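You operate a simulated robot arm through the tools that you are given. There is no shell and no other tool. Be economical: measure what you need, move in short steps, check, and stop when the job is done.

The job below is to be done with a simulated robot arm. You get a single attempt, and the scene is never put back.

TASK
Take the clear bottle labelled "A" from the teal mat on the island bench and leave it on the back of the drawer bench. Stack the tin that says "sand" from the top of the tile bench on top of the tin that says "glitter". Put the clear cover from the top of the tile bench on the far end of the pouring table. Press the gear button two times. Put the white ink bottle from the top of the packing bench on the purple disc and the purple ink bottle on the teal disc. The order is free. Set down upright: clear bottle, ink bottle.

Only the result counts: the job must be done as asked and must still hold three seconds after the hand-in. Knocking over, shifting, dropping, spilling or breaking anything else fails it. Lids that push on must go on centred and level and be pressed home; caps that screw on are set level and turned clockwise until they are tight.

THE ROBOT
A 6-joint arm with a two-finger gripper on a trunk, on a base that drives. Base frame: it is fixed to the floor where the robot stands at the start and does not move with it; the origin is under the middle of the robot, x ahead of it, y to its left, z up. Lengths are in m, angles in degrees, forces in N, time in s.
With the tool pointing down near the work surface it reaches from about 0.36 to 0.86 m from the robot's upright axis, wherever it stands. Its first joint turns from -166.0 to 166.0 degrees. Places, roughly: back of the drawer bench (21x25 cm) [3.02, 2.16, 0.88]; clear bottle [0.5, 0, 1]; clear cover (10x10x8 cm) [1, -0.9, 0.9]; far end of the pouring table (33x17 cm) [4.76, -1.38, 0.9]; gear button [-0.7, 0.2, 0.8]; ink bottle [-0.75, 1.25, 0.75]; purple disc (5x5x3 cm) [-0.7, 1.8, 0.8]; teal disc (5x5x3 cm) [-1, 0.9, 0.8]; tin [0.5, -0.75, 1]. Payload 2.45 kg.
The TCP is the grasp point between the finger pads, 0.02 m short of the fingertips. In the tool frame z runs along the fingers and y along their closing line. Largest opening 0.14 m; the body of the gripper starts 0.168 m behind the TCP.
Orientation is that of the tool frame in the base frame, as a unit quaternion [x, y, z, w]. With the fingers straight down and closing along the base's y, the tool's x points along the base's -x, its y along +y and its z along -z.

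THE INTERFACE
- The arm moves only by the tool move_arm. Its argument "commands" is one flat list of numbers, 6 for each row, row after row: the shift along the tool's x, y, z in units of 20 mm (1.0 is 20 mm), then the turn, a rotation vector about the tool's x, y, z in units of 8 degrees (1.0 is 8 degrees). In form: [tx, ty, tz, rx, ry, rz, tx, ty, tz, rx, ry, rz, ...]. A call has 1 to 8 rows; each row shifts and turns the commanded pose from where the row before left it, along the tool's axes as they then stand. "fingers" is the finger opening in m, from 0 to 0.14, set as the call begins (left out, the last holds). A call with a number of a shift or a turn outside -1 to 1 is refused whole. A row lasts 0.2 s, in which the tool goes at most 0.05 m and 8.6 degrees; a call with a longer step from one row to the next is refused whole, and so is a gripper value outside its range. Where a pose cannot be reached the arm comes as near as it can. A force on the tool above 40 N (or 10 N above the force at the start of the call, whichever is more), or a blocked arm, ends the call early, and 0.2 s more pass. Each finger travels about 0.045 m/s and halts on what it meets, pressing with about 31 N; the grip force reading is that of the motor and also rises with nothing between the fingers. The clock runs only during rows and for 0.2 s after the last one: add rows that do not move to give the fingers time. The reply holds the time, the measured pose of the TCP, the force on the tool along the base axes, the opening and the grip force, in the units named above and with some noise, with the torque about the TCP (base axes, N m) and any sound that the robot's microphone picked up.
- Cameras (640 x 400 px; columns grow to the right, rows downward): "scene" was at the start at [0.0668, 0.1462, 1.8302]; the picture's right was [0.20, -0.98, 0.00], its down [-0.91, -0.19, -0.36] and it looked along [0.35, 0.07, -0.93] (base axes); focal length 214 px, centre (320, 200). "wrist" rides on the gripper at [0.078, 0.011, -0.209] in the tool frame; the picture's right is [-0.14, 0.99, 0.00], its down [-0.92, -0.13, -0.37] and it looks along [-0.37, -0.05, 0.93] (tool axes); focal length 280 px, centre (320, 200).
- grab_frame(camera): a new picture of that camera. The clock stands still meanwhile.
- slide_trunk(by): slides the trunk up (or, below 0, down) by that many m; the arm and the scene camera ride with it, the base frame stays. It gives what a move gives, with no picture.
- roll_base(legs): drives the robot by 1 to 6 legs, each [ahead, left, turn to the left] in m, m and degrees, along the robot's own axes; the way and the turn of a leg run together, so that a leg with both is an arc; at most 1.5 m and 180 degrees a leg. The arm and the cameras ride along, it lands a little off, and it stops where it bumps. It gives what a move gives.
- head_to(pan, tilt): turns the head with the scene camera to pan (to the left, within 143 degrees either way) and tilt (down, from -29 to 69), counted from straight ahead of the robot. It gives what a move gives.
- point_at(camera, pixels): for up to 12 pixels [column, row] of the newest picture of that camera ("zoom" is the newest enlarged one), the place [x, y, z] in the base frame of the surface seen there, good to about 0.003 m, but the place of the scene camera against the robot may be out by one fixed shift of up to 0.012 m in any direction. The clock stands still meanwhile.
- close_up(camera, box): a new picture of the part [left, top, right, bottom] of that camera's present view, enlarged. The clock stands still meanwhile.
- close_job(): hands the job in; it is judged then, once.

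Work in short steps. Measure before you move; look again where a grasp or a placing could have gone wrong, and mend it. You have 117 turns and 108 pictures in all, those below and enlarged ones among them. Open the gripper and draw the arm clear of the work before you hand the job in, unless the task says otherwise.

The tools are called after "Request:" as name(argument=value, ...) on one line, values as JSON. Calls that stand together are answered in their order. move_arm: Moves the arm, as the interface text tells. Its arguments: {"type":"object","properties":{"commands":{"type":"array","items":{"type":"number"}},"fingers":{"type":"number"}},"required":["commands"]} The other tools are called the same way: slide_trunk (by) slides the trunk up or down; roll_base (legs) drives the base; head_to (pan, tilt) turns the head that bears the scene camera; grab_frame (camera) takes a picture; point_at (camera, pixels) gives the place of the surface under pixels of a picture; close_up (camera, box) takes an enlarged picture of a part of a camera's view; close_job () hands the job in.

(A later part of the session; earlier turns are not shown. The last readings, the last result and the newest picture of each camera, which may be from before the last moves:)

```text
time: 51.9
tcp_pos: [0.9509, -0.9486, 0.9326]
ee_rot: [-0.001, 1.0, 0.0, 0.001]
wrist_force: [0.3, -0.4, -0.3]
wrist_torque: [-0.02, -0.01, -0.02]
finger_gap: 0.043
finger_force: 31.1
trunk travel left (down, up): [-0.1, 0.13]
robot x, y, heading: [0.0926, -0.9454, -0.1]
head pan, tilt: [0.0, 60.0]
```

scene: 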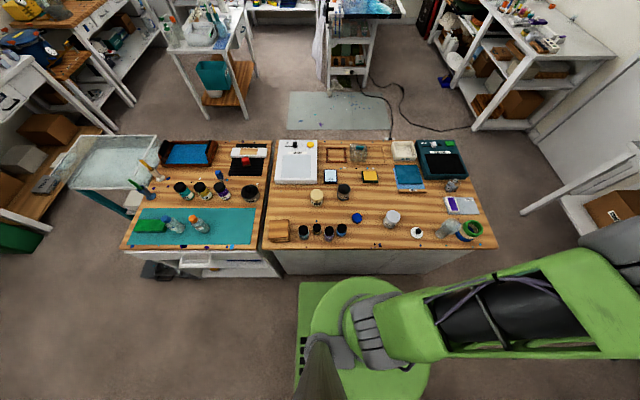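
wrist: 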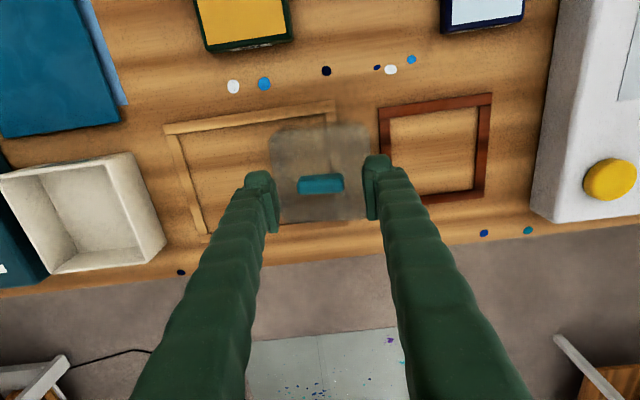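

The bar is gripped at 0.043. I'll lift straight up 0.08, then retract toward the robot while rising, and check.

Request:
move_arm(commands=[0, 0, -0.5, 0, 0, 0, 0, 0, -1, 0, 0, 0, 0, 0, -1, 0, 0, 0, 0, 0, -1, 0, 0, 0, 0.3, 0, -1, 0, 0, 0, 0.5, 0, -1, 0, 0, 0, 1, 0, -1, 0, 0, 0, 1, 0, -1, 0, 0, 0])

Request:
grab_frame(camera="wrist")

Request:
head_to(pan=-15, tilt=35)

Request:
grab_frame(camera="scene")

```text
time: 53.7
tcp_pos: [0.8915, -0.9489, 1.0826]
ee_rot: [0.0, 1.0, 0.001, 0.0]
wrist_force: [0.4, 0.3, -1.0]
wrist_torque: [-0.04, -0.05, 0.0]
finger_gap: 0.043
finger_force: 31.1
trunk travel left (down, up): [-0.1, 0.13]
robot x, y, heading: [0.0908, -0.9522, 0.2]
head pan, tilt: [0.0, 60.0]
```

```text
74 pictures are left
```

wrist: 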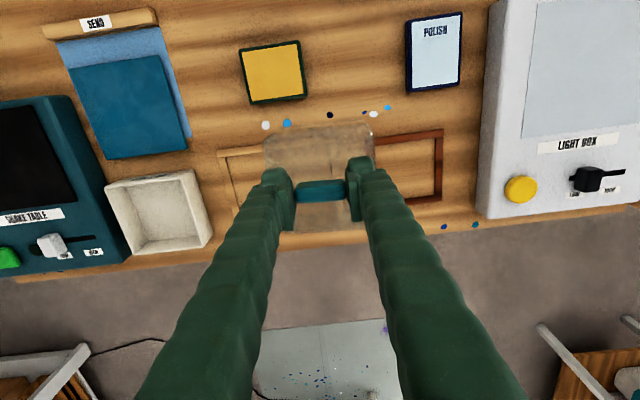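

```text
time: 54.6
tcp_pos: [0.8938, -0.9494, 1.0819]
ee_rot: [-0.001, 1.0, 0.0, 0.001]
wrist_force: [-0.6, -0.4, 0.3]
wrist_torque: [0.01, -0.01, 0.01]
finger_gap: 0.0426
finger_force: 30.6
trunk travel left (down, up): [-0.1, 0.13]
robot x, y, heading: [0.0943, -0.9483, 0.0]
head pan, tilt: [-15.0, 35.0]
```

```text
73 pictures are left
```

scene: 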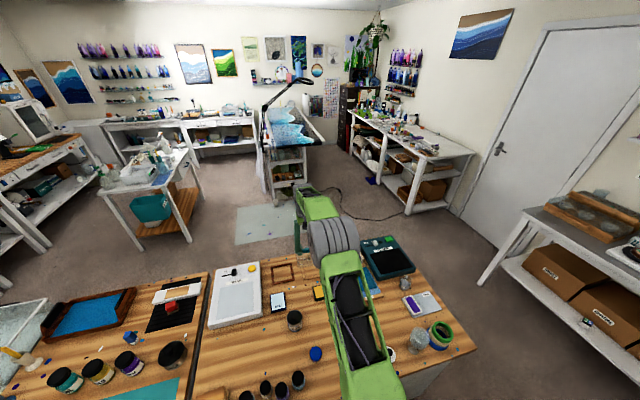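

The cover is held and the frame stayed put. I'll measure table positions and floor route points to the pouring table.

Request:
point_at(camera="scene", pixels=[[285, 140], [300, 120], [320, 140], [278, 155], [400, 138], [350, 115], [460, 155], [410, 213], [520, 212], [150, 165], [265, 205], [430, 270]])

Request:
close_up(camera="scene", box=[230, 60, 480, 220])

```text
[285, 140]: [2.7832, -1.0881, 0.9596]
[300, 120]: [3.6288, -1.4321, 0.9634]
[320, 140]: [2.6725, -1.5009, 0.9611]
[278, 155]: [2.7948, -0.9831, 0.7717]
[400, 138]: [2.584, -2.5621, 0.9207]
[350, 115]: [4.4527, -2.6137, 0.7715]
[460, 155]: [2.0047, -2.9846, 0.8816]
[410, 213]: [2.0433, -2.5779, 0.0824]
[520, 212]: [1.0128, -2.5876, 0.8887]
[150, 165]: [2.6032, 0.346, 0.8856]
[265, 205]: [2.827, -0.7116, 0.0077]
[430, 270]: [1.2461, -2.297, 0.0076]
```

```text
2.50 times, centred on (355, 140) of scene
```

zoom: 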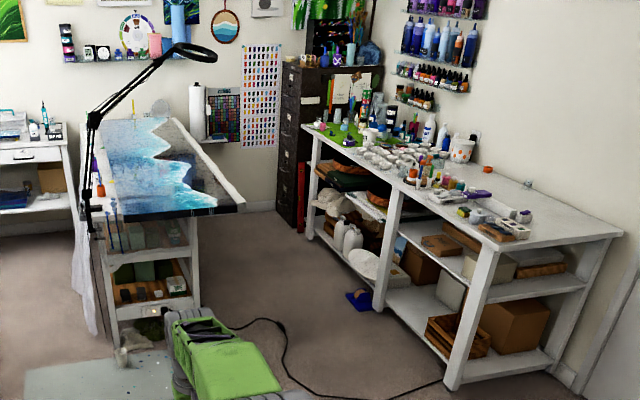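

Route: the aisle between y=-1.33/-1.55 and -2.58 looks free. I'll raise and retract the cover first (TCP to about x 0.6, z 1.2), staying clear of the tin stack.

Request:
move_arm(commands=[0, 0, -1, 0, 0, 0, 0, 0, -1, 0, 0, 0, 0, 0, -1, 0, 0, 0, 0.5, 0, -1, 0, 0, 0, 1, 0, -1, 0, 0, 0, 1, 0, -1, 0, 0, 0, 1, 0, 0, 0, 0, 0, 1, 0, 0, 0, 0, 0])

Request:
move_arm(commands=[1, 0, 0, 0, 0, 0, 1, 0, 0, 0, 0, 0, 1, 0, 0, 0, 0, 0, 1, 0, 0, 0, 0, 0, 1, 0, 0, 0, 0, 0, 1, 0, 0, 0, 0, 0, 1, 0, 0, 0, 0, 0, 1, 0, 0, 0, 0, 0])

Request:
roll_base(legs=[[-0.12, 0, 0], [0, -1.0, 0]])

Request:
head_to(pan=0, tilt=35)

Request:
grab_frame(camera="scene")

```text
time: 56.4
tcp_pos: [0.8041, -0.9492, 1.2024]
ee_rot: [-0.001, 1.0, 0.0, 0.0]
wrist_force: [-0.2, 0.3, -0.1]
wrist_torque: [0.0, 0.02, 0.01]
finger_gap: 0.0426
finger_force: 31.2
trunk travel left (down, up): [-0.1, 0.13]
robot x, y, heading: [0.0926, -0.946, 0.0]
head pan, tilt: [-15.0, 35.0]
```

```text
time: 58.2
tcp_pos: [0.6451, -0.9496, 1.2042]
ee_rot: [-0.001, 1.0, 0.0, 0.0]
wrist_force: [-0.6, -0.2, -0.4]
wrist_torque: [0.01, -0.04, 0.0]
finger_gap: 0.0429
finger_force: 30.9
trunk travel left (down, up): [-0.1, 0.13]
robot x, y, heading: [0.0934, -0.9477, -0.0]
head pan, tilt: [-15.0, 35.0]
```

```text
time: 68.2
tcp_pos: [0.5218, -1.963, 1.2025]
ee_rot: [0.003, 1.0, 0.0, 0.0]
wrist_force: [0.3, -0.2, -0.1]
wrist_torque: [-0.01, 0.01, -0.02]
finger_gap: 0.0427
finger_force: 30.9
trunk travel left (down, up): [-0.1, 0.13]
robot x, y, heading: [-0.0298, -1.9576, -0.3]
head pan, tilt: [-15.0, 35.0]
```

```text
time: 69.0
tcp_pos: [0.5221, -1.962, 1.2025]
ee_rot: [0.002, 1.0, 0.0, 0.0]
wrist_force: [-0.3, -0.1, -0.4]
wrist_torque: [-0.01, -0.01, 0.01]
finger_gap: 0.0427
finger_force: 31.6
trunk travel left (down, up): [-0.1, 0.13]
robot x, y, heading: [-0.0311, -1.9583, -0.3]
head pan, tilt: [0.0, 35.0]
```

```text
71 pictures are left
```

scene: 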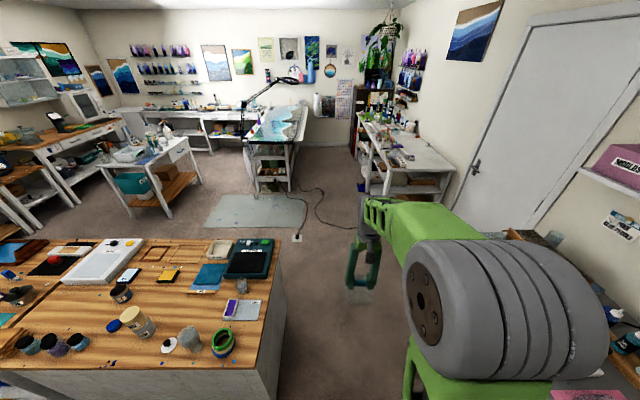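

The aisle ahead is visible. I'll measure obstacles: dustpan (362,187), bench corner leg (368,190), pouring table right edge, cabinet.

Request:
point_at(camera="scene", pixels=[[362, 187], [367, 160], [352, 148], [354, 120], [304, 105], [288, 188], [292, 143], [280, 150], [330, 190], [345, 155], [316, 215], [450, 168]])

Request:
close_up(camera="scene", box=[230, 80, 430, 210])

```text
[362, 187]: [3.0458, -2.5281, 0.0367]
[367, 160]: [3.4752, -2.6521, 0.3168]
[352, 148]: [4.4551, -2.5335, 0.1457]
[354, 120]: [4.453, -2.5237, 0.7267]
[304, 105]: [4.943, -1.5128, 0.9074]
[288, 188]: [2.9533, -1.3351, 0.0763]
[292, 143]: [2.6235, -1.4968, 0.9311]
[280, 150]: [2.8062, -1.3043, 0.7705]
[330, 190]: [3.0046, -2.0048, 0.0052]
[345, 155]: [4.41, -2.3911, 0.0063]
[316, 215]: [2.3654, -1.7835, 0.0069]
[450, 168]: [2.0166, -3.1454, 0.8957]
```

```text
3.08 times, centred on (330, 145) of scene
```

zoom: 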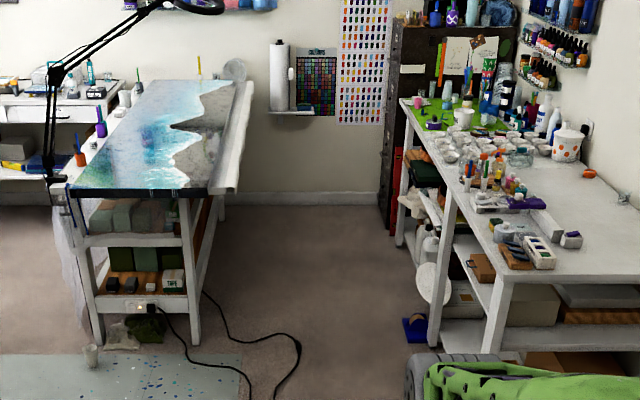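

I'll check how far the elbow sticks out to the right, then drive.

Request:
point_at(camera="scene", pixels=[[600, 300], [500, 250], [430, 290], [560, 380], [560, 290]])

```text
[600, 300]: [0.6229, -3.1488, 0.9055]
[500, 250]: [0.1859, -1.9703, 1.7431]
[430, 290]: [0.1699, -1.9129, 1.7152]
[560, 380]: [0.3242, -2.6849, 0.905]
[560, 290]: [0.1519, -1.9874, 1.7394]
```

The elbow is above the robot itself, so nothing sticks out sideways. I'll drive up the aisle to x≈3.9 and look.

Request:
roll_base(legs=[[1.4, -0.02, 0], [1.4, 0, 0.3], [1.1, 0, 0]])

Request:
head_to(pan=40, tilt=40)

Request:
grab_frame(camera="scene")

```text
time: 87.8
tcp_pos: [4.4191, -2.0746, 1.2009]
ee_rot: [0.013, 1.0, -0.001, 0.0]
wrist_force: [0.1, 0.9, -0.7]
wrist_torque: [0.0, 0.04, -0.02]
finger_gap: 0.0429
finger_force: 30.8
trunk travel left (down, up): [-0.1, 0.13]
robot x, y, heading: [3.867, -2.0556, -1.4]
head pan, tilt: [0.0, 35.0]
```

```text
time: 88.9
tcp_pos: [4.418, -2.0752, 1.2019]
ee_rot: [0.013, 1.0, 0.0, 0.0]
wrist_force: [0.1, 0.5, 0.0]
wrist_torque: [0.01, 0.01, -0.01]
finger_gap: 0.0423
finger_force: 30.6
trunk travel left (down, up): [-0.1, 0.13]
robot x, y, heading: [3.8634, -2.0562, -1.6]
head pan, tilt: [40.0, 40.0]
```

```text
69 pictures are left
```

scene: 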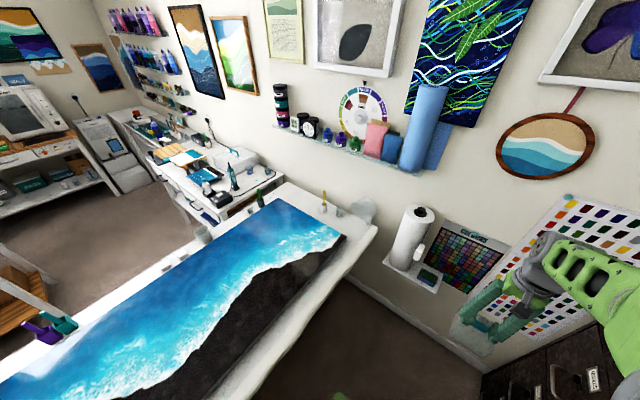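

The far end strip lies beyond the painting at around (330,215), with a small bottle/jar on it. I'll enlarge and measure.

Request:
close_up(camera="scene", box=[250, 170, 400, 260])

Request:
point_at(camera="scene", pixels=[[340, 233], [290, 201], [350, 225], [320, 210], [325, 200], [362, 212], [375, 228], [340, 212], [355, 240], [285, 188], [410, 280], [540, 300]])

```text
4.27 times, centred on (325, 215) of scene
```

zoom: 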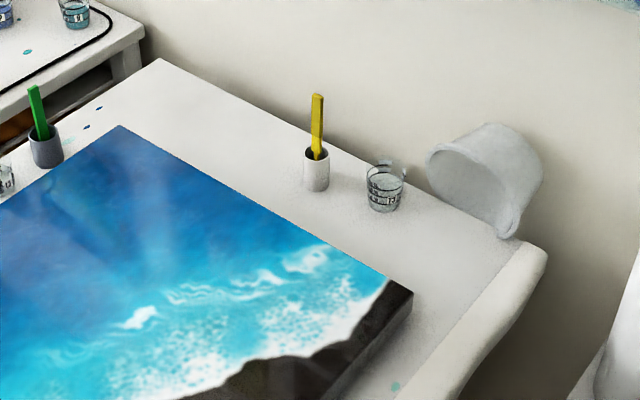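

```text
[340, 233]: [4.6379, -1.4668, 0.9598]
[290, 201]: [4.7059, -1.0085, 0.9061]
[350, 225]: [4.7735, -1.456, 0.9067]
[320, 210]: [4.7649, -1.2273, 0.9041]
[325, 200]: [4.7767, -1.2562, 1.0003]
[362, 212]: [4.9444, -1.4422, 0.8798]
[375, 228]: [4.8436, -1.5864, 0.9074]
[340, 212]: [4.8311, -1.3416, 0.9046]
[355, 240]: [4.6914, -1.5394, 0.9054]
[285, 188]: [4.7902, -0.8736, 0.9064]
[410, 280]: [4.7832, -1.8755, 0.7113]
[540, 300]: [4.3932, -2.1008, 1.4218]
```

The free patch is around (4.745,-1.455), right of the stick cup and shot glass. I'll turn left 90° here, then sidestep right to x≈4.3 and look down.

Request:
roll_base(legs=[[0, 0, 91.5], [0, -0.42, 0]])

Request:
head_to(pan=-35, tilt=50)

Request:
grab_frame(camera="scene")

Request:
grab_frame(camera="wrist")

```text
time: 97.0
tcp_pos: [4.2974, -1.5085, 1.2014]
ee_rot: [-0.705, 0.709, 0.0, 0.0]
wrist_force: [-0.2, 0.3, -0.2]
wrist_torque: [0.0, 0.01, 0.0]
finger_gap: 0.0426
finger_force: 30.7
trunk travel left (down, up): [-0.1, 0.13]
robot x, y, heading: [4.2918, -2.0603, 89.6]
head pan, tilt: [40.0, 40.0]
```

```text
time: 98.5
tcp_pos: [4.2964, -1.5075, 1.2019]
ee_rot: [-0.705, 0.709, 0.0, -0.001]
wrist_force: [-0.8, -0.3, -1.4]
wrist_torque: [0.0, 0.01, -0.02]
finger_gap: 0.0426
finger_force: 30.6
trunk travel left (down, up): [-0.1, 0.13]
robot x, y, heading: [4.2952, -2.0606, 89.7]
head pan, tilt: [-35.0, 50.0]
```

```text
67 pictures are left
```

scene: 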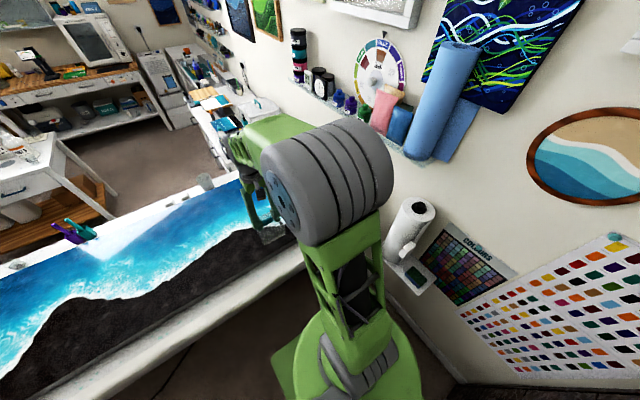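

```text
66 pictures are left
```

wrist: 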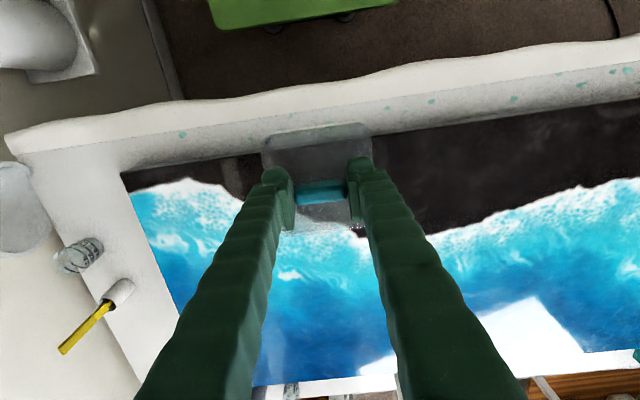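

The wrist view shows the free white strip at left (85,190), shot glass near (80,255), grey cup at (15,210). I'll measure them.

Request:
point_at(camera="wrist", pixels=[[85, 190], [126, 175], [150, 250], [60, 160], [30, 170], [45, 200], [62, 268], [85, 240], [98, 250], [30, 225], [10, 150], [130, 285]])

Request:
close_up(camera="wrist", box=[0, 110, 200, 310])

```text
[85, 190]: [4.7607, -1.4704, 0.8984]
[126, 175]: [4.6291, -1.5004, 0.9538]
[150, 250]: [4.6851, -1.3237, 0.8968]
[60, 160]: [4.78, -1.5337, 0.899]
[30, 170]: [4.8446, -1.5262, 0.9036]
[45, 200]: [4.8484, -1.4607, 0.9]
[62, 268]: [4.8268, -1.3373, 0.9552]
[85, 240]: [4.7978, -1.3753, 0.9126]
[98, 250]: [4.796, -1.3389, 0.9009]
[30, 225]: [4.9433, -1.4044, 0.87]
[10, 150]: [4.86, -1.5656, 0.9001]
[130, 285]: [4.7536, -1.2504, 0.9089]
```

```text
2.00 times, centred on (100, 210) of wrist
```

zoom: 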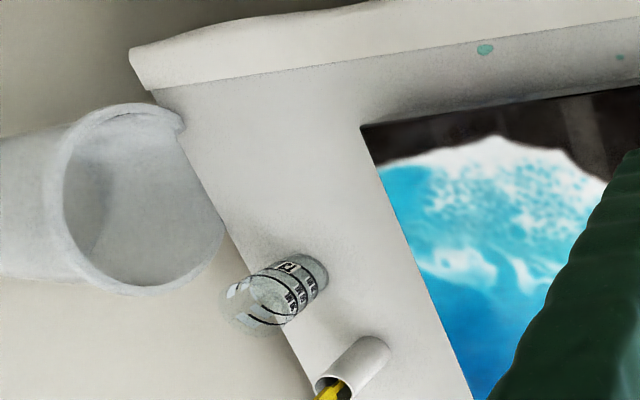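

I'll target the cover centre at (4.755,-1.46): the table top is 0.899, painting edge 4.64 and the glass edge about y -1.37. Moving over at height now.

Request:
move_arm(commands=[-0.1, -1, 0, 0, 0, 0, -0.1, -1, 0, 0, 0, 0, -0.1, -1, 0, 0, 0, 0, -0.1, -1, 0, 0, 0, 0, -0.1, -1, 0, 0, 0, 0, -0.1, -1, 0, 0, 0, 0, -0.1, -1, 0, 0, 0, 0, -0.1, -1, 0, 0, 0, 0])

Request:
move_arm(commands=[-0.1, -1, 0, 0, 0, 0, -0.1, -1, 0, 0, 0, 0, -0.1, -1, 0, 0, 0, 0, -0.1, -1, 0, 0, 0, 0, -0.1, -1, 0, 0, 0, 0, -0.1, -1, 0, 0, 0, 0, -0.1, -1, 0, 0, 0, 0, -0.1, -1, 0, 0, 0, 0])

Request:
move_arm(commands=[-0.1, -1, 0, 0, 0, 0, -0.1, -1, 0, 0, 0, 0, -0.1, -1, 0, 0, 0, 0, -0.1, -1, 0, 0, 0, 0, -0.1, -1, 0, 0, 0, 0, -0.1, -1, 0, 0, 0, 0, -0.1, -0.9, 0, 0, 0, 0])

Request:
grab_frame(camera="wrist")

```text
time: 100.3
tcp_pos: [4.4568, -1.493, 1.2013]
ee_rot: [-0.705, 0.709, 0.0, 0.0]
wrist_force: [0.3, -0.1, -0.3]
wrist_torque: [0.01, 0.04, 0.02]
finger_gap: 0.0428
finger_force: 31.3
trunk travel left (down, up): [-0.1, 0.13]
robot x, y, heading: [4.2901, -2.0581, 89.8]
head pan, tilt: [-35.0, 50.0]
```

```text
time: 102.1
tcp_pos: [4.618, -1.4771, 1.2023]
ee_rot: [-0.705, 0.709, 0.0, 0.001]
wrist_force: [0.1, -0.5, -0.6]
wrist_torque: [-0.03, 0.02, -0.02]
finger_gap: 0.0428
finger_force: 30.7
trunk travel left (down, up): [-0.1, 0.13]
robot x, y, heading: [4.2899, -2.059, 89.8]
head pan, tilt: [-35.0, 50.0]
```

```text
time: 103.7
tcp_pos: [4.7554, -1.4642, 1.2037]
ee_rot: [-0.706, 0.709, 0.0, -0.001]
wrist_force: [-0.5, -1.0, -0.7]
wrist_torque: [0.04, 0.01, 0.02]
finger_gap: 0.0424
finger_force: 30.9
trunk travel left (down, up): [-0.1, 0.13]
robot x, y, heading: [4.2904, -2.0592, 89.7]
head pan, tilt: [-35.0, 50.0]
```

```text
64 pictures are left
```

wrist: 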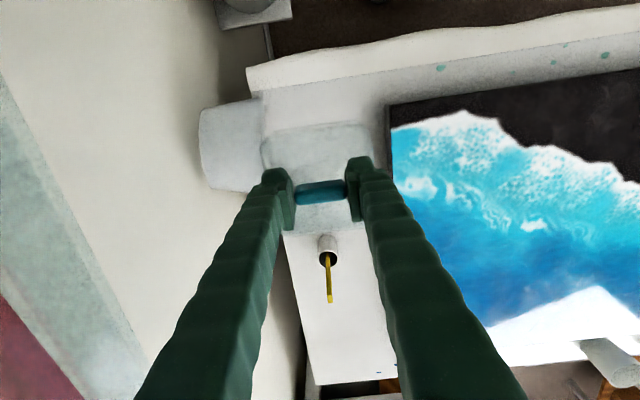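

Positioned above the strip. I'll lower to about 10 mm above contact and check.

Request:
move_arm(commands=[0, 0, 1, 0, 0, 0, 0, 0, 1, 0, 0, 0, 0, 0, 1, 0, 0, 0, 0, 0, 1, 0, 0, 0, 0, 0, 1, 0, 0, 0, 0, 0, 1, 0, 0, 0, 0, 0, 1, 0, 0, 0])

Request:
move_arm(commands=[0, 0, 1, 0, 0, 0, 0, 0, 1, 0, 0, 0, 0, 0, 1, 0, 0, 0, 0, 0, 0.4, 0, 0, 0])

Request:
grab_frame(camera="wrist")

Request:
grab_frame(camera="scene")

```text
time: 105.3
tcp_pos: [4.7541, -1.4656, 1.0626]
ee_rot: [-0.706, 0.709, 0.0, -0.001]
wrist_force: [-0.3, -0.2, -0.4]
wrist_torque: [-0.01, 0.01, -0.01]
finger_gap: 0.0426
finger_force: 31.0
trunk travel left (down, up): [-0.1, 0.13]
robot x, y, heading: [4.2907, -2.0598, 89.6]
head pan, tilt: [-35.0, 50.0]
```

```text
time: 106.3
tcp_pos: [4.7541, -1.4651, 0.9942]
ee_rot: [-0.706, 0.708, 0.0, 0.0]
wrist_force: [-0.7, -0.2, -0.5]
wrist_torque: [-0.01, -0.03, 0.03]
finger_gap: 0.0425
finger_force: 30.9
trunk travel left (down, up): [-0.1, 0.13]
robot x, y, heading: [4.2897, -2.0606, 89.7]
head pan, tilt: [-35.0, 50.0]
```

```text
63 pictures are left
```

wrist: 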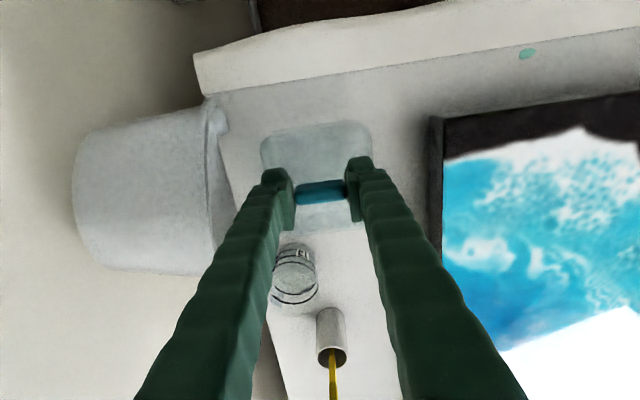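

```text
62 pictures are left
```

scene: 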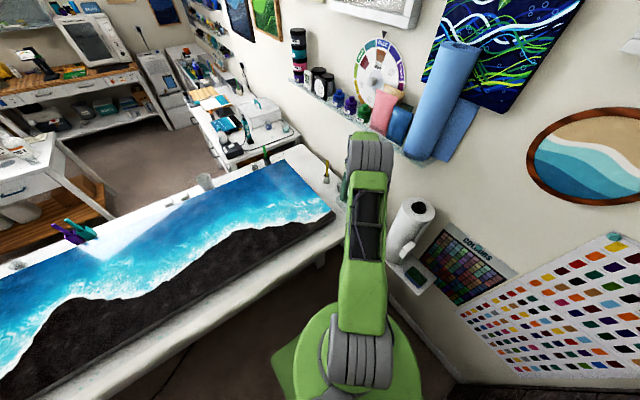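

Clear of the glass and the painting. I'll lower the rest gently until contact.

Request:
move_arm(commands=[0, 0, 0.3, 0, 0, 0, 0, 0, 0.15, 0, 0, 0, 0, 0, 0, 0, 0, 0])

Request:
move_arm(commands=[0, 0, 0.1, 0, 0, 0, 0, 0, 0, 0, 0, 0])

```text
time: 107.1
tcp_pos: [4.7551, -1.4652, 0.9855]
ee_rot: [-0.705, 0.709, 0.0, 0.0]
wrist_force: [-0.3, 0.6, -0.5]
wrist_torque: [-0.01, 0.0, 0.02]
finger_gap: 0.0427
finger_force: 31.0
trunk travel left (down, up): [-0.1, 0.13]
robot x, y, heading: [4.2903, -2.0594, 89.6]
head pan, tilt: [-35.0, 50.0]
```

```text
time: 107.7
tcp_pos: [4.7563, -1.463, 0.984]
ee_rot: [-0.705, 0.709, 0.0, 0.0]
wrist_force: [0.7, -0.6, -1.7]
wrist_torque: [-0.01, -0.01, 0.03]
finger_gap: 0.0427
finger_force: 31.3
trunk travel left (down, up): [-0.1, 0.13]
robot x, y, heading: [4.2914, -2.0604, 89.7]
head pan, tilt: [-35.0, 50.0]
```

No contact yet. Continuing in 1 mm steps.

Request:
move_arm(commands=[0, 0, 0.06, 0, 0, 0, 0, 0, 0, 0, 0, 0])

Request:
move_arm(commands=[0, 0, 0.06, 0, 0, 0, 0, 0, 0, 0, 0, 0])

Request:
move_arm(commands=[0, 0, 0.06, 0, 0, 0, 0, 0, 0, 0, 0, 0])

```text
time: 108.3
tcp_pos: [4.7555, -1.4657, 0.9824]
ee_rot: [-0.705, 0.709, 0.0, -0.001]
wrist_force: [-0.1, 0.1, -0.7]
wrist_torque: [-0.03, 0.04, 0.01]
finger_gap: 0.0424
finger_force: 31.8
trunk travel left (down, up): [-0.1, 0.13]
robot x, y, heading: [4.2938, -2.0585, 89.7]
head pan, tilt: [-35.0, 50.0]
```

```text
time: 108.9
tcp_pos: [4.7555, -1.4622, 0.9802]
ee_rot: [-0.705, 0.709, -0.001, 0.0]
wrist_force: [-0.7, -0.9, 0.2]
wrist_torque: [-0.01, -0.01, -0.04]
finger_gap: 0.0427
finger_force: 30.7
trunk travel left (down, up): [-0.1, 0.13]
robot x, y, heading: [4.2908, -2.0575, 89.9]
head pan, tilt: [-35.0, 50.0]
```

```text
time: 109.5
tcp_pos: [4.7542, -1.4636, 0.9793]
ee_rot: [-0.706, 0.708, -0.001, 0.0]
wrist_force: [-0.9, -0.2, 4.7]
wrist_torque: [-0.25, -0.19, -0.02]
finger_gap: 0.0427
finger_force: 31.4
trunk travel left (down, up): [-0.1, 0.13]
robot x, y, heading: [4.2878, -2.0595, 89.9]
head pan, tilt: [-35.0, 50.0]
```

Contact at 4.7 N. I'll release, rise and check.

Request:
move_arm(commands=[0, 0, 0, 0, 0, 0, 0, 0, 0, 0, 0, 0, 0, 0, 0, 0, 0, 0], fingers=0.08)

Request:
move_arm(commands=[0, 0, -0.5, 0, 0, 0, 0, 0, -1, 0, 0, 0, 0, 0, -1, 0, 0, 0, 0, 0, -1, 0, 0, 0, 0, 0, -1, 0, 0, 0, 0, 0, -1, 0, 0, 0, 0, 0, -1, 0, 0, 0, 0, 0, -1, 0, 0, 0])

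Request:
grab_frame(camera="wrist")

```text
time: 110.3
tcp_pos: [4.7555, -1.4639, 0.9795]
ee_rot: [-0.706, 0.709, 0.001, 0.0]
wrist_force: [0.5, 0.9, -0.5]
wrist_torque: [-0.04, 0.0, 0.05]
finger_gap: 0.0797
finger_force: 0.1
trunk travel left (down, up): [-0.1, 0.13]
robot x, y, heading: [4.289, -2.0576, 90.0]
head pan, tilt: [-35.0, 50.0]
```

```text
time: 112.1
tcp_pos: [4.7544, -1.4636, 1.1292]
ee_rot: [-0.705, 0.709, 0.001, 0.0]
wrist_force: [-0.1, 0.0, 0.1]
wrist_torque: [0.03, -0.01, 0.01]
finger_gap: 0.0798
finger_force: 0.1
trunk travel left (down, up): [-0.1, 0.13]
robot x, y, heading: [4.2905, -2.0618, 89.6]
head pan, tilt: [-35.0, 50.0]
```

```text
61 pictures are left
```

wrist: 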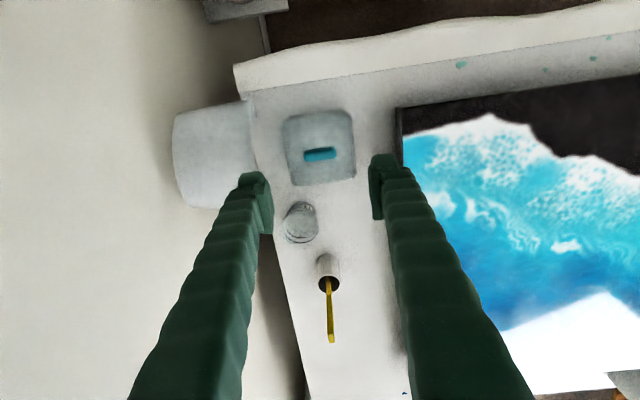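

The cover is placed well at the far end. I'll retract the arm to near the robot's front and raise it, then drive back down the aisle.

Request:
move_arm(commands=[0, 0.5, -1, 0, 0, 0, 0, 1, -1, 0, 0, 0, 0.3, 1, -1, 0, 0, 0, 0.3, 1, -1, 0, 0, 0, 0.3, 1, -0.5, 0, 0, 0, 0.3, 1, 0, 0, 0, 0, 0.3, 1, 0, 0, 0, 0, 0.3, 1, 0, 0, 0, 0])

Request:
move_arm(commands=[0.3, 1, 0, 0, 0, 0, 0.3, 1, 0, 0, 0, 0, 0.3, 1, 0, 0, 0, 0, 0.3, 1, 0, 0, 0, 0, 0.3, 1, 0, 0, 0, 0, 0, 1, 0, 0, 0, 0, 0, 1, 0, 0, 0, 0, 0, 1, 0, 0, 0, 0])

Request:
roll_base(legs=[[0, 0.4, 0], [0, 0, 90], [1.4, 0, 0], [1.4, 0, 0], [1.1, 0, 0]])

```text
time: 113.9
tcp_pos: [4.605, -1.501, 1.2212]
ee_rot: [-0.705, 0.709, 0.0, 0.0]
wrist_force: [-0.4, -0.5, 0.5]
wrist_torque: [0.05, -0.01, -0.01]
finger_gap: 0.0799
finger_force: 0.0
trunk travel left (down, up): [-0.1, 0.13]
robot x, y, heading: [4.2894, -2.0591, 89.7]
head pan, tilt: [-35.0, 50.0]
```

```text
time: 115.7
tcp_pos: [4.4427, -1.5292, 1.22]
ee_rot: [-0.705, 0.709, 0.0, 0.0]
wrist_force: [0.5, 0.3, 1.1]
wrist_torque: [0.01, -0.03, -0.01]
finger_gap: 0.0799
finger_force: 0.0
trunk travel left (down, up): [-0.1, 0.13]
robot x, y, heading: [4.2902, -2.0581, 89.5]
head pan, tilt: [-35.0, 50.0]
```

```text
time: 142.0
tcp_pos: [-0.539, -2.0017, 1.2202]
ee_rot: [1.0, 0.008, 0.0, 0.0]
wrist_force: [0.0, 0.3, -0.3]
wrist_torque: [-0.02, -0.02, -0.01]
finger_gap: 0.0797
finger_force: 0.1
trunk travel left (down, up): [-0.1, 0.13]
robot x, y, heading: [-0.005, -2.1425, -178.9]
head pan, tilt: [-35.0, 50.0]
```

The robot is back at x≈0 facing -x. The gear button at (-0.70,0.149) is reachable from here after sliding to y≈0.1, so I'll do that now.

Request:
roll_base(legs=[[0, -1.15, -1.0], [0, -1.1, 0]])

Request:
head_to(pan=0, tilt=55)

Request:
grab_frame(camera="scene")

Request:
grab_frame(camera="wrist")

```text
time: 161.8
tcp_pos: [-0.5375, 0.2485, 1.2209]
ee_rot: [1.0, 0.002, 0.0, 0.0]
wrist_force: [-0.7, 0.3, 0.1]
wrist_torque: [0.01, 0.0, -0.01]
finger_gap: 0.0798
finger_force: 0.1
trunk travel left (down, up): [-0.1, 0.13]
robot x, y, heading: [-0.005, 0.1025, -179.7]
head pan, tilt: [-35.0, 50.0]
```

```text
time: 162.8
tcp_pos: [-0.5356, 0.2487, 1.2194]
ee_rot: [1.0, 0.002, 0.0, 0.0]
wrist_force: [0.3, 0.0, 0.4]
wrist_torque: [-0.02, 0.02, -0.02]
finger_gap: 0.0801
finger_force: 0.1
trunk travel left (down, up): [-0.1, 0.13]
robot x, y, heading: [-0.007, 0.1015, -179.9]
head pan, tilt: [0.0, 55.0]
```

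```text
60 pictures are left
```

scene: 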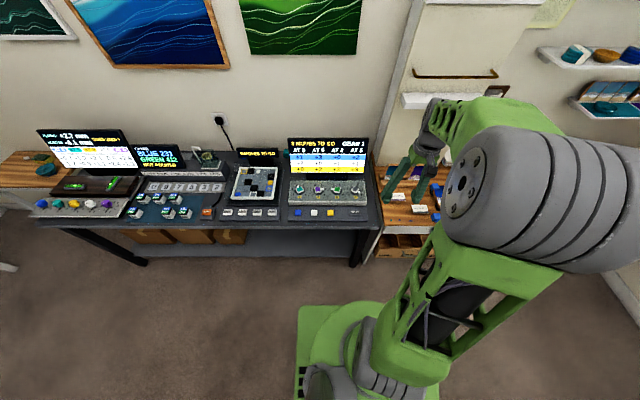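

```text
59 pictures are left
```

wrist: 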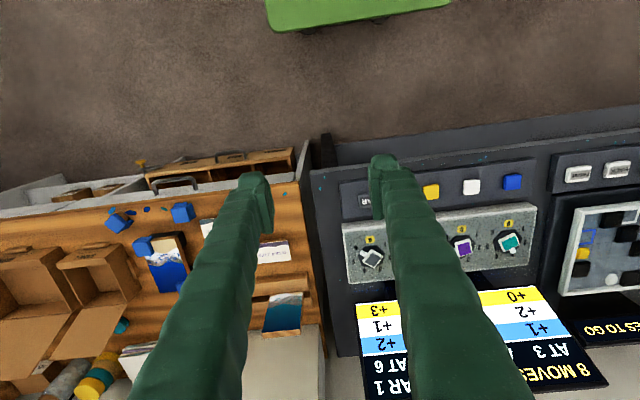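

The GEAR button is at about (357,200) in the wrist picture, partly beside the finger. I'll measure it and its surroundings.

Request:
point_at(camera="wrist", pixels=[[357, 195], [362, 200], [352, 205], [345, 190], [432, 191], [370, 258], [378, 325], [372, 395], [340, 225], [347, 215]])

Request:
close_up(camera="wrist", box=[310, 150, 470, 250])

Request:
close_up(camera="scene", box=[280, 180, 390, 240])

```text
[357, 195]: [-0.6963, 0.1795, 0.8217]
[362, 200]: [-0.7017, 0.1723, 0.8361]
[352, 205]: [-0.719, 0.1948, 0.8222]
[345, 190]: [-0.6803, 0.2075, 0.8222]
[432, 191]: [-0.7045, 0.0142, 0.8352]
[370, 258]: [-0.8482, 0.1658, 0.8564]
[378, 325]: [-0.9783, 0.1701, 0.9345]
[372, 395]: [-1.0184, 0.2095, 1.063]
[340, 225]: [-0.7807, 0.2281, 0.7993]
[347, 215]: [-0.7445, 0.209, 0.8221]
```

```text
4.00 times, centred on (390, 200) of wrist
```

zoom: 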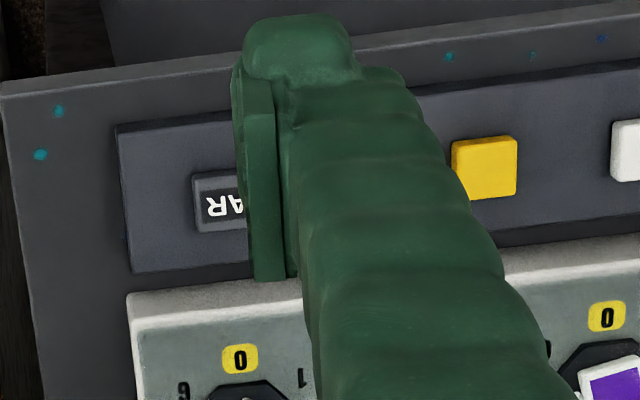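

```text
5.82 times, centred on (335, 210) of scene
```

zoom: 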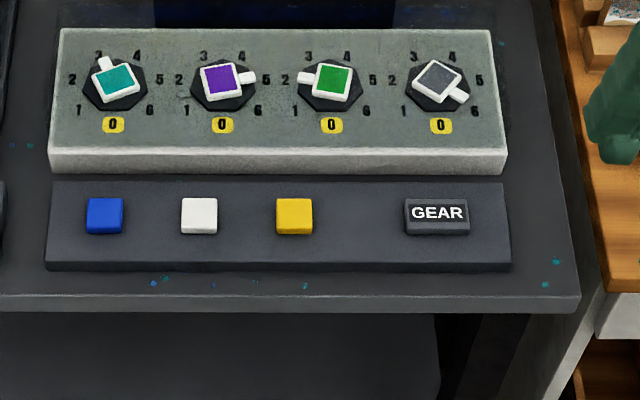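

I'll measure the button centre and edges in this zoom, with the offset known from the wrist camera.

Request:
point_at(camera="zoom", pixels=[[437, 213], [408, 213], [466, 213], [437, 202], [437, 225], [294, 213], [480, 216]])

```text
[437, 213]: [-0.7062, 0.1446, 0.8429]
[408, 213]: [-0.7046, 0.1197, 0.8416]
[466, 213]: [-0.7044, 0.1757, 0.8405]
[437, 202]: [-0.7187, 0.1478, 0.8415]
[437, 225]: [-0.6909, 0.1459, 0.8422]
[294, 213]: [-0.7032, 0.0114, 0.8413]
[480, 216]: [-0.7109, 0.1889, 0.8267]
```

Gear button centre is (-0.704,0.148), top about 0.836. I'll close the fingers and move above it.

Request:
move_arm(commands=[-1, 0.63, 0, 0, 0, 0, -1, 0.63, 0, 0, 0, 0, -1, 0.63, 0, 0, 0, 0, -1, 0.63, 0, 0, 0, 0, -1, 0.63, 0, 0, 0, 0, -1, 0.63, 0, 0, 0, 0, -1, 0.63, 0, 0, 0, 0, -1, 0.63, 0, 0, 0, 0], fingers=0.0)

Request:
move_arm(commands=[-0.4, 0, 1, 0, 0, 0, 0, 0, 1, 0, 0, 0, 0, 0, 1, 0, 0, 0, 0, 0, 1, 0, 0, 0, 0, 0, 1, 0, 0, 0, 0, 0, 1, 0, 0, 0, 0, 0, 1, 0, 0, 0, 0, 0, 1, 0, 0, 0])

Request:
move_arm(commands=[0, 0, 1, 0, 0, 0, 0, 0, 1, 0, 0, 0, 0, 0, 1, 0, 0, 0, 0, 0, 1, 0, 0, 0, 0, 0, 1, 0, 0, 0, 0, 0, 1, 0, 0, 0])

Request:
grab_frame(camera="wrist")

```text
time: 164.6
tcp_pos: [-0.6967, 0.1479, 1.2186]
ee_rot: [1.0, 0.003, 0.001, 0.0]
wrist_force: [0.6, 0.0, 0.3]
wrist_torque: [0.01, -0.06, 0.01]
finger_gap: 0.0
finger_force: 29.7
trunk travel left (down, up): [-0.1, 0.13]
robot x, y, heading: [-0.0006, 0.1023, -179.7]
head pan, tilt: [0.0, 55.0]
```

```text
time: 166.4
tcp_pos: [-0.705, 0.1476, 1.0614]
ee_rot: [1.0, 0.002, 0.0, 0.0]
wrist_force: [-0.3, -0.9, -0.2]
wrist_torque: [-0.04, -0.03, 0.01]
finger_gap: 0.0
finger_force: 29.6
trunk travel left (down, up): [-0.1, 0.13]
robot x, y, heading: [-0.0049, 0.0995, -179.8]
head pan, tilt: [0.0, 55.0]
```

```text
time: 167.8
tcp_pos: [-0.7027, 0.1469, 0.9387]
ee_rot: [1.0, 0.002, -0.001, 0.0]
wrist_force: [-0.9, -0.3, -0.2]
wrist_torque: [0.02, -0.02, -0.01]
finger_gap: 0.0
finger_force: 29.4
trunk travel left (down, up): [-0.1, 0.13]
robot x, y, heading: [-0.005, 0.1014, -179.7]
head pan, tilt: [0.0, 55.0]
```

```text
56 pictures are left
```

wrist: 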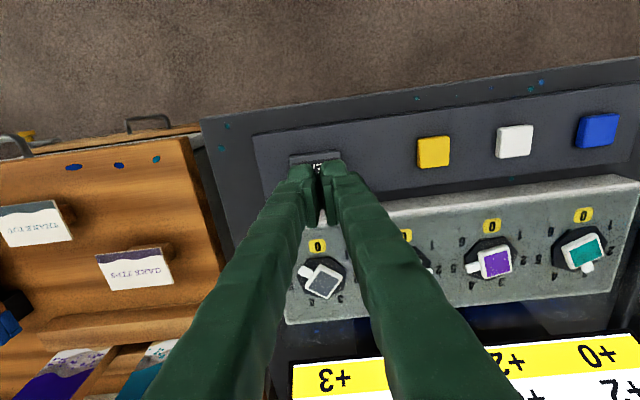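

Aligned with the button at (316,160). I'll lower to just above it, then press in small steps, watching force and sound.

Request:
move_arm(commands=[0, 0, 1, 0, 0, 0, 0, 0, 1, 0, 0, 0, 0, 0, 1, 0, 0, 0, 0, 0, 0.85, 0, 0, 0, 0, 0, 0, 0, 0, 0])

Request:
move_arm(commands=[0, 0, 0.15, 0, 0, 0, 0, 0, 0.1, 0, 0, 0, 0, 0, 0.1, 0, 0, 0])

```text
time: 169.0
tcp_pos: [-0.7032, 0.1484, 0.8632]
ee_rot: [1.0, 0.003, 0.0, 0.0]
wrist_force: [-0.2, 0.1, 0.2]
wrist_torque: [0.02, 0.0, 0.03]
finger_gap: 0.0
finger_force: 29.8
trunk travel left (down, up): [-0.1, 0.13]
robot x, y, heading: [-0.0056, 0.1002, -179.6]
head pan, tilt: [0.0, 55.0]
```

```text
time: 169.8
tcp_pos: [-0.7039, 0.1455, 0.8562]
ee_rot: [1.0, 0.003, 0.001, -0.001]
wrist_force: [0.3, -0.3, 0.6]
wrist_torque: [-0.03, 0.04, 0.0]
finger_gap: 0.006
finger_force: 29.1
trunk travel left (down, up): [-0.1, 0.13]
robot x, y, heading: [-0.0036, 0.1011, -179.6]
head pan, tilt: [0.0, 55.0]
```

Near contact. Pressing on in 1–2 mm steps.

Request:
move_arm(commands=[0, 0, 0.1, 0, 0, 0, 0, 0, 0.05, 0, 0, 0])

Request:
close_up(camera="scene", box=[280, 130, 390, 240])

```text
time: 170.4
tcp_pos: [-0.7031, 0.1467, 0.853]
ee_rot: [1.0, 0.002, 0.0, 0.0]
wrist_force: [0.0, -0.6, 1.5]
wrist_torque: [0.01, -0.01, 0.0]
finger_gap: 0.0057
finger_force: 29.1
trunk travel left (down, up): [-0.1, 0.13]
robot x, y, heading: [-0.0024, 0.1011, -179.6]
head pan, tilt: [0.0, 55.0]
heard: click
```

```text
3.64 times, centred on (335, 185) of scene
```

zoom: 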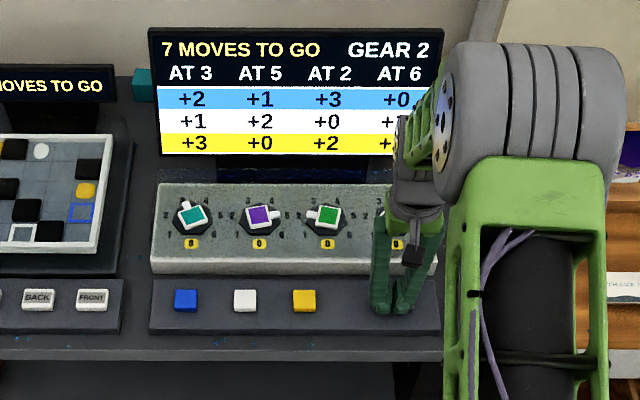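

One press registered (GEAR 2, 7 moves to go). I'll rise 14 mm to release, then press a second time to the same depth.

Request:
move_arm(commands=[0, 0, -0.35, 0, 0, 0, 0, 0, -0.35, 0, 0, 0, 0, 0, 0, 0, 0, 0])

Request:
move_arm(commands=[0, 0, 0.35, 0, 0, 0, 0, 0, 0.25, 0, 0, 0, 0, 0, 0.1, 0, 0, 0])

Request:
close_up(camera="scene", box=[280, 130, 390, 240])

```text
time: 171.2
tcp_pos: [-0.7033, 0.1459, 0.8667]
ee_rot: [1.0, 0.003, 0.0, 0.0]
wrist_force: [0.5, -0.6, -0.6]
wrist_torque: [0.02, -0.01, -0.02]
finger_gap: 0.0
finger_force: 29.5
trunk travel left (down, up): [-0.1, 0.13]
robot x, y, heading: [-0.0057, 0.098, -179.8]
head pan, tilt: [0.0, 55.0]
```

```text
time: 172.0
tcp_pos: [-0.7045, 0.1466, 0.8525]
ee_rot: [1.0, 0.002, 0.0, 0.0]
wrist_force: [0.3, -1.1, 0.3]
wrist_torque: [0.0, 0.01, -0.01]
finger_gap: 0.0061
finger_force: 29.1
trunk travel left (down, up): [-0.1, 0.13]
robot x, y, heading: [-0.001, 0.103, -180.0]
head pan, tilt: [0.0, 55.0]
heard: click
```

```text
3.64 times, centred on (335, 185) of scene
```

zoom: 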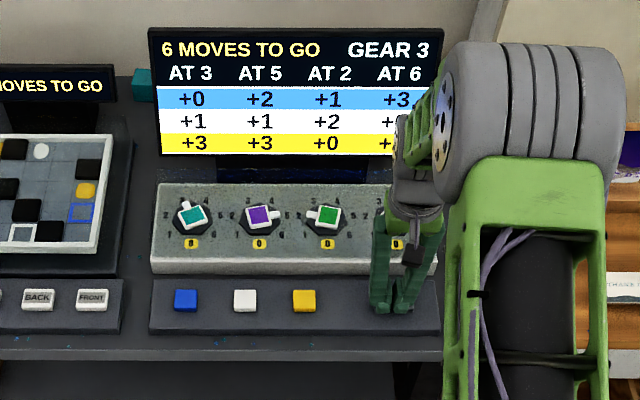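

Two presses are done (GEAR 3). I'll rise and slide to the packing bench at y≈1.25, then look.

Request:
move_arm(commands=[0, 0, -1, 0, 0, 0, 0, 0, -1, 0, 0, 0, 0, 0, -1, 0, 0, 0, 0, 0, -1, 0, 0, 0, 0, 0, -1, 0, 0, 0, 0, 0, -1, 0, 0, 0, 0, 0, -1, 0, 0, 0, 0, 0, -1, 0, 0, 0])

Request:
move_arm(commands=[0, 0, -1, 0, 0, 0, 0, 0, -1, 0, 0, 0, 0, 0, -1, 0, 0, 0, 0, 0, -1, 0, 0, 0, 0, 0, -1, 0, 0, 0, 0, 0, -1, 0, 0, 0, 0, 0, -1, 0, 0, 0, 0, 0, -1, 0, 0, 0])

Request:
roll_base(legs=[[0, -1.2, -0.2]])

Request:
head_to(pan=0, tilt=55)

Request:
grab_frame(camera="scene")

Request:
grab_frame(camera="wrist")

```text
time: 173.8
tcp_pos: [-0.7032, 0.1461, 1.0128]
ee_rot: [1.0, 0.002, 0.0, -0.001]
wrist_force: [-0.4, -0.2, 0.4]
wrist_torque: [-0.02, 0.02, -0.02]
finger_gap: 0.0
finger_force: 29.7
trunk travel left (down, up): [-0.1, 0.13]
robot x, y, heading: [-0.0059, 0.0985, -179.5]
head pan, tilt: [0.0, 55.0]
```

```text
time: 175.6
tcp_pos: [-0.7037, 0.1461, 1.1745]
ee_rot: [1.0, 0.002, 0.0, 0.0]
wrist_force: [0.6, 0.3, -0.8]
wrist_torque: [-0.01, 0.02, 0.03]
finger_gap: 0.0
finger_force: 29.4
trunk travel left (down, up): [-0.1, 0.13]
robot x, y, heading: [-0.0019, 0.1027, -179.7]
head pan, tilt: [0.0, 55.0]
```

```text
time: 186.3
tcp_pos: [-0.698, 1.3378, 1.1736]
ee_rot: [1.0, -0.006, 0.001, 0.0]
wrist_force: [0.1, -0.8, -0.9]
wrist_torque: [-0.05, -0.01, 0.0]
finger_gap: 0.0002
finger_force: 29.5
trunk travel left (down, up): [-0.1, 0.13]
robot x, y, heading: [-0.0024, 1.2836, 179.2]
head pan, tilt: [0.0, 55.0]
```

```text
time: 186.9
tcp_pos: [-0.6982, 1.3386, 1.1737]
ee_rot: [1.0, -0.006, 0.001, 0.0]
wrist_force: [0.1, -0.4, 0.1]
wrist_torque: [-0.01, 0.01, 0.02]
finger_gap: 0.0
finger_force: 29.7
trunk travel left (down, up): [-0.1, 0.13]
robot x, y, heading: [-0.0023, 1.2827, 179.3]
head pan, tilt: [0.0, 55.0]
```

```text
53 pictures are left
```

scene: 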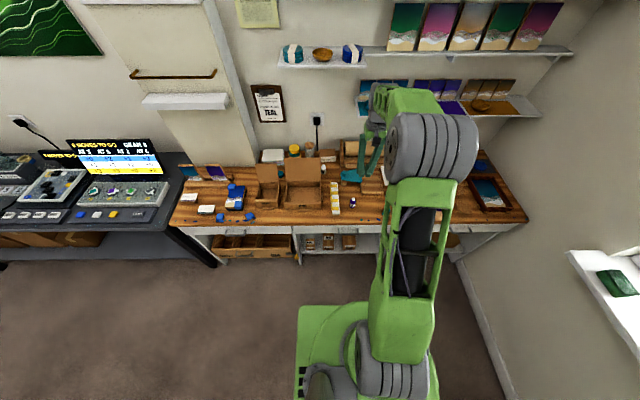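

```text
52 pictures are left
```

wrist: 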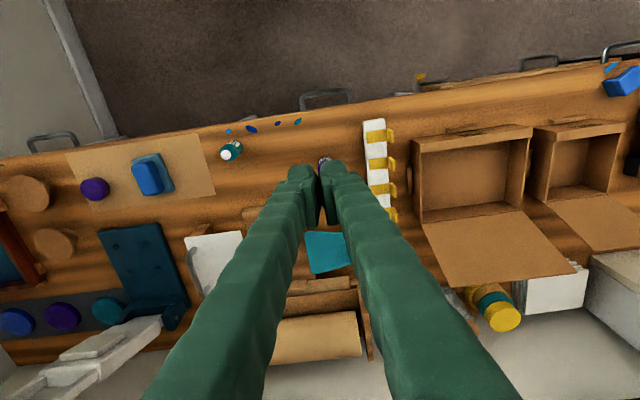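

The purple ink bottle is under the fingers at (322,163); the purple puck at (95,188). I need the white ink bottle and the teal disc (near (-1,0.9)); I'll enlarge both views around the boxes.

Request:
close_up(camera="wrist", box=[400, 60, 640, 340])

Request:
close_up(camera="scene", box=[165, 135, 365, 250])

Request:
close_up(camera="wrist", box=[0, 110, 300, 350])

```text
1.43 times, centred on (520, 200) of wrist
```

zoom: 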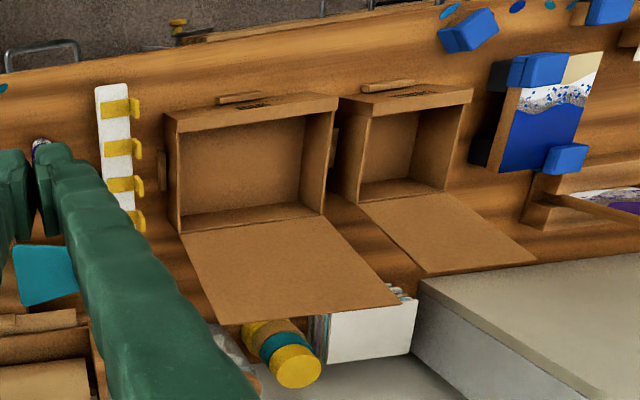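

```text
3.20 times, centred on (265, 192) of scene
```

zoom: 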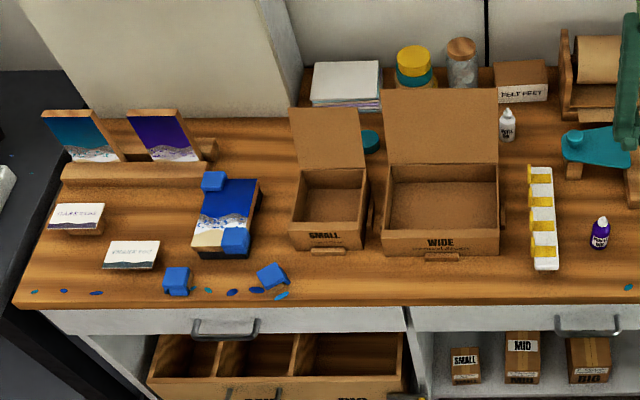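

```text
1.67 times, centred on (150, 230) of wrist
```

zoom: 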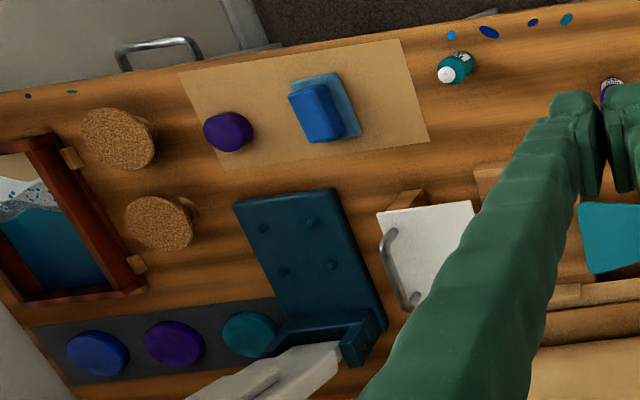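

Found both: the teal disc at scene (281,173) between the two box flaps, and the white ink bottle at scene (323,168). I'll measure them and the flap edges.

Request:
point_at(camera="scene", pixels=[[281, 171], [284, 176], [279, 177], [323, 166], [323, 172], [323, 178], [352, 201], [352, 206], [284, 162], [279, 165], [287, 181], [319, 165]])

Request:
close_up(camera="scene", box=[250, 140, 340, 200])

```text
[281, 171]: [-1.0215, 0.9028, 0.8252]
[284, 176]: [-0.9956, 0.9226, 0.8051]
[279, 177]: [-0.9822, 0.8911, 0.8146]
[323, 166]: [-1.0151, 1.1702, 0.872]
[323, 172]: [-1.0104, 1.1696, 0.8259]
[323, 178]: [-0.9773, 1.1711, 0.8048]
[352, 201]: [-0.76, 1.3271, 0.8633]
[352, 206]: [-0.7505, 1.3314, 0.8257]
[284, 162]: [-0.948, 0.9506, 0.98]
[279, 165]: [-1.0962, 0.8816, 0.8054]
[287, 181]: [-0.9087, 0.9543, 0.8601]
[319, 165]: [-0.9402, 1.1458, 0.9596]
```

```text
6.67 times, centred on (295, 170) of scene
```

zoom: 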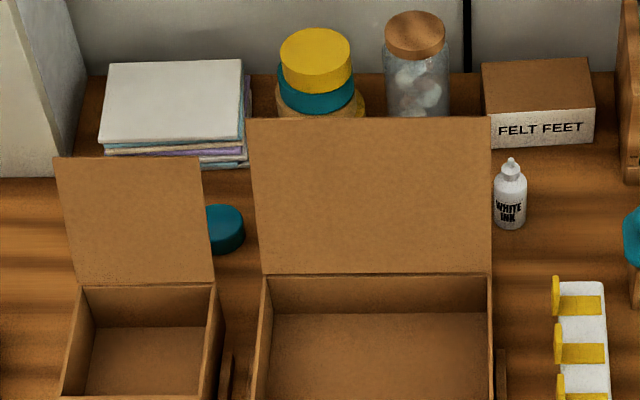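

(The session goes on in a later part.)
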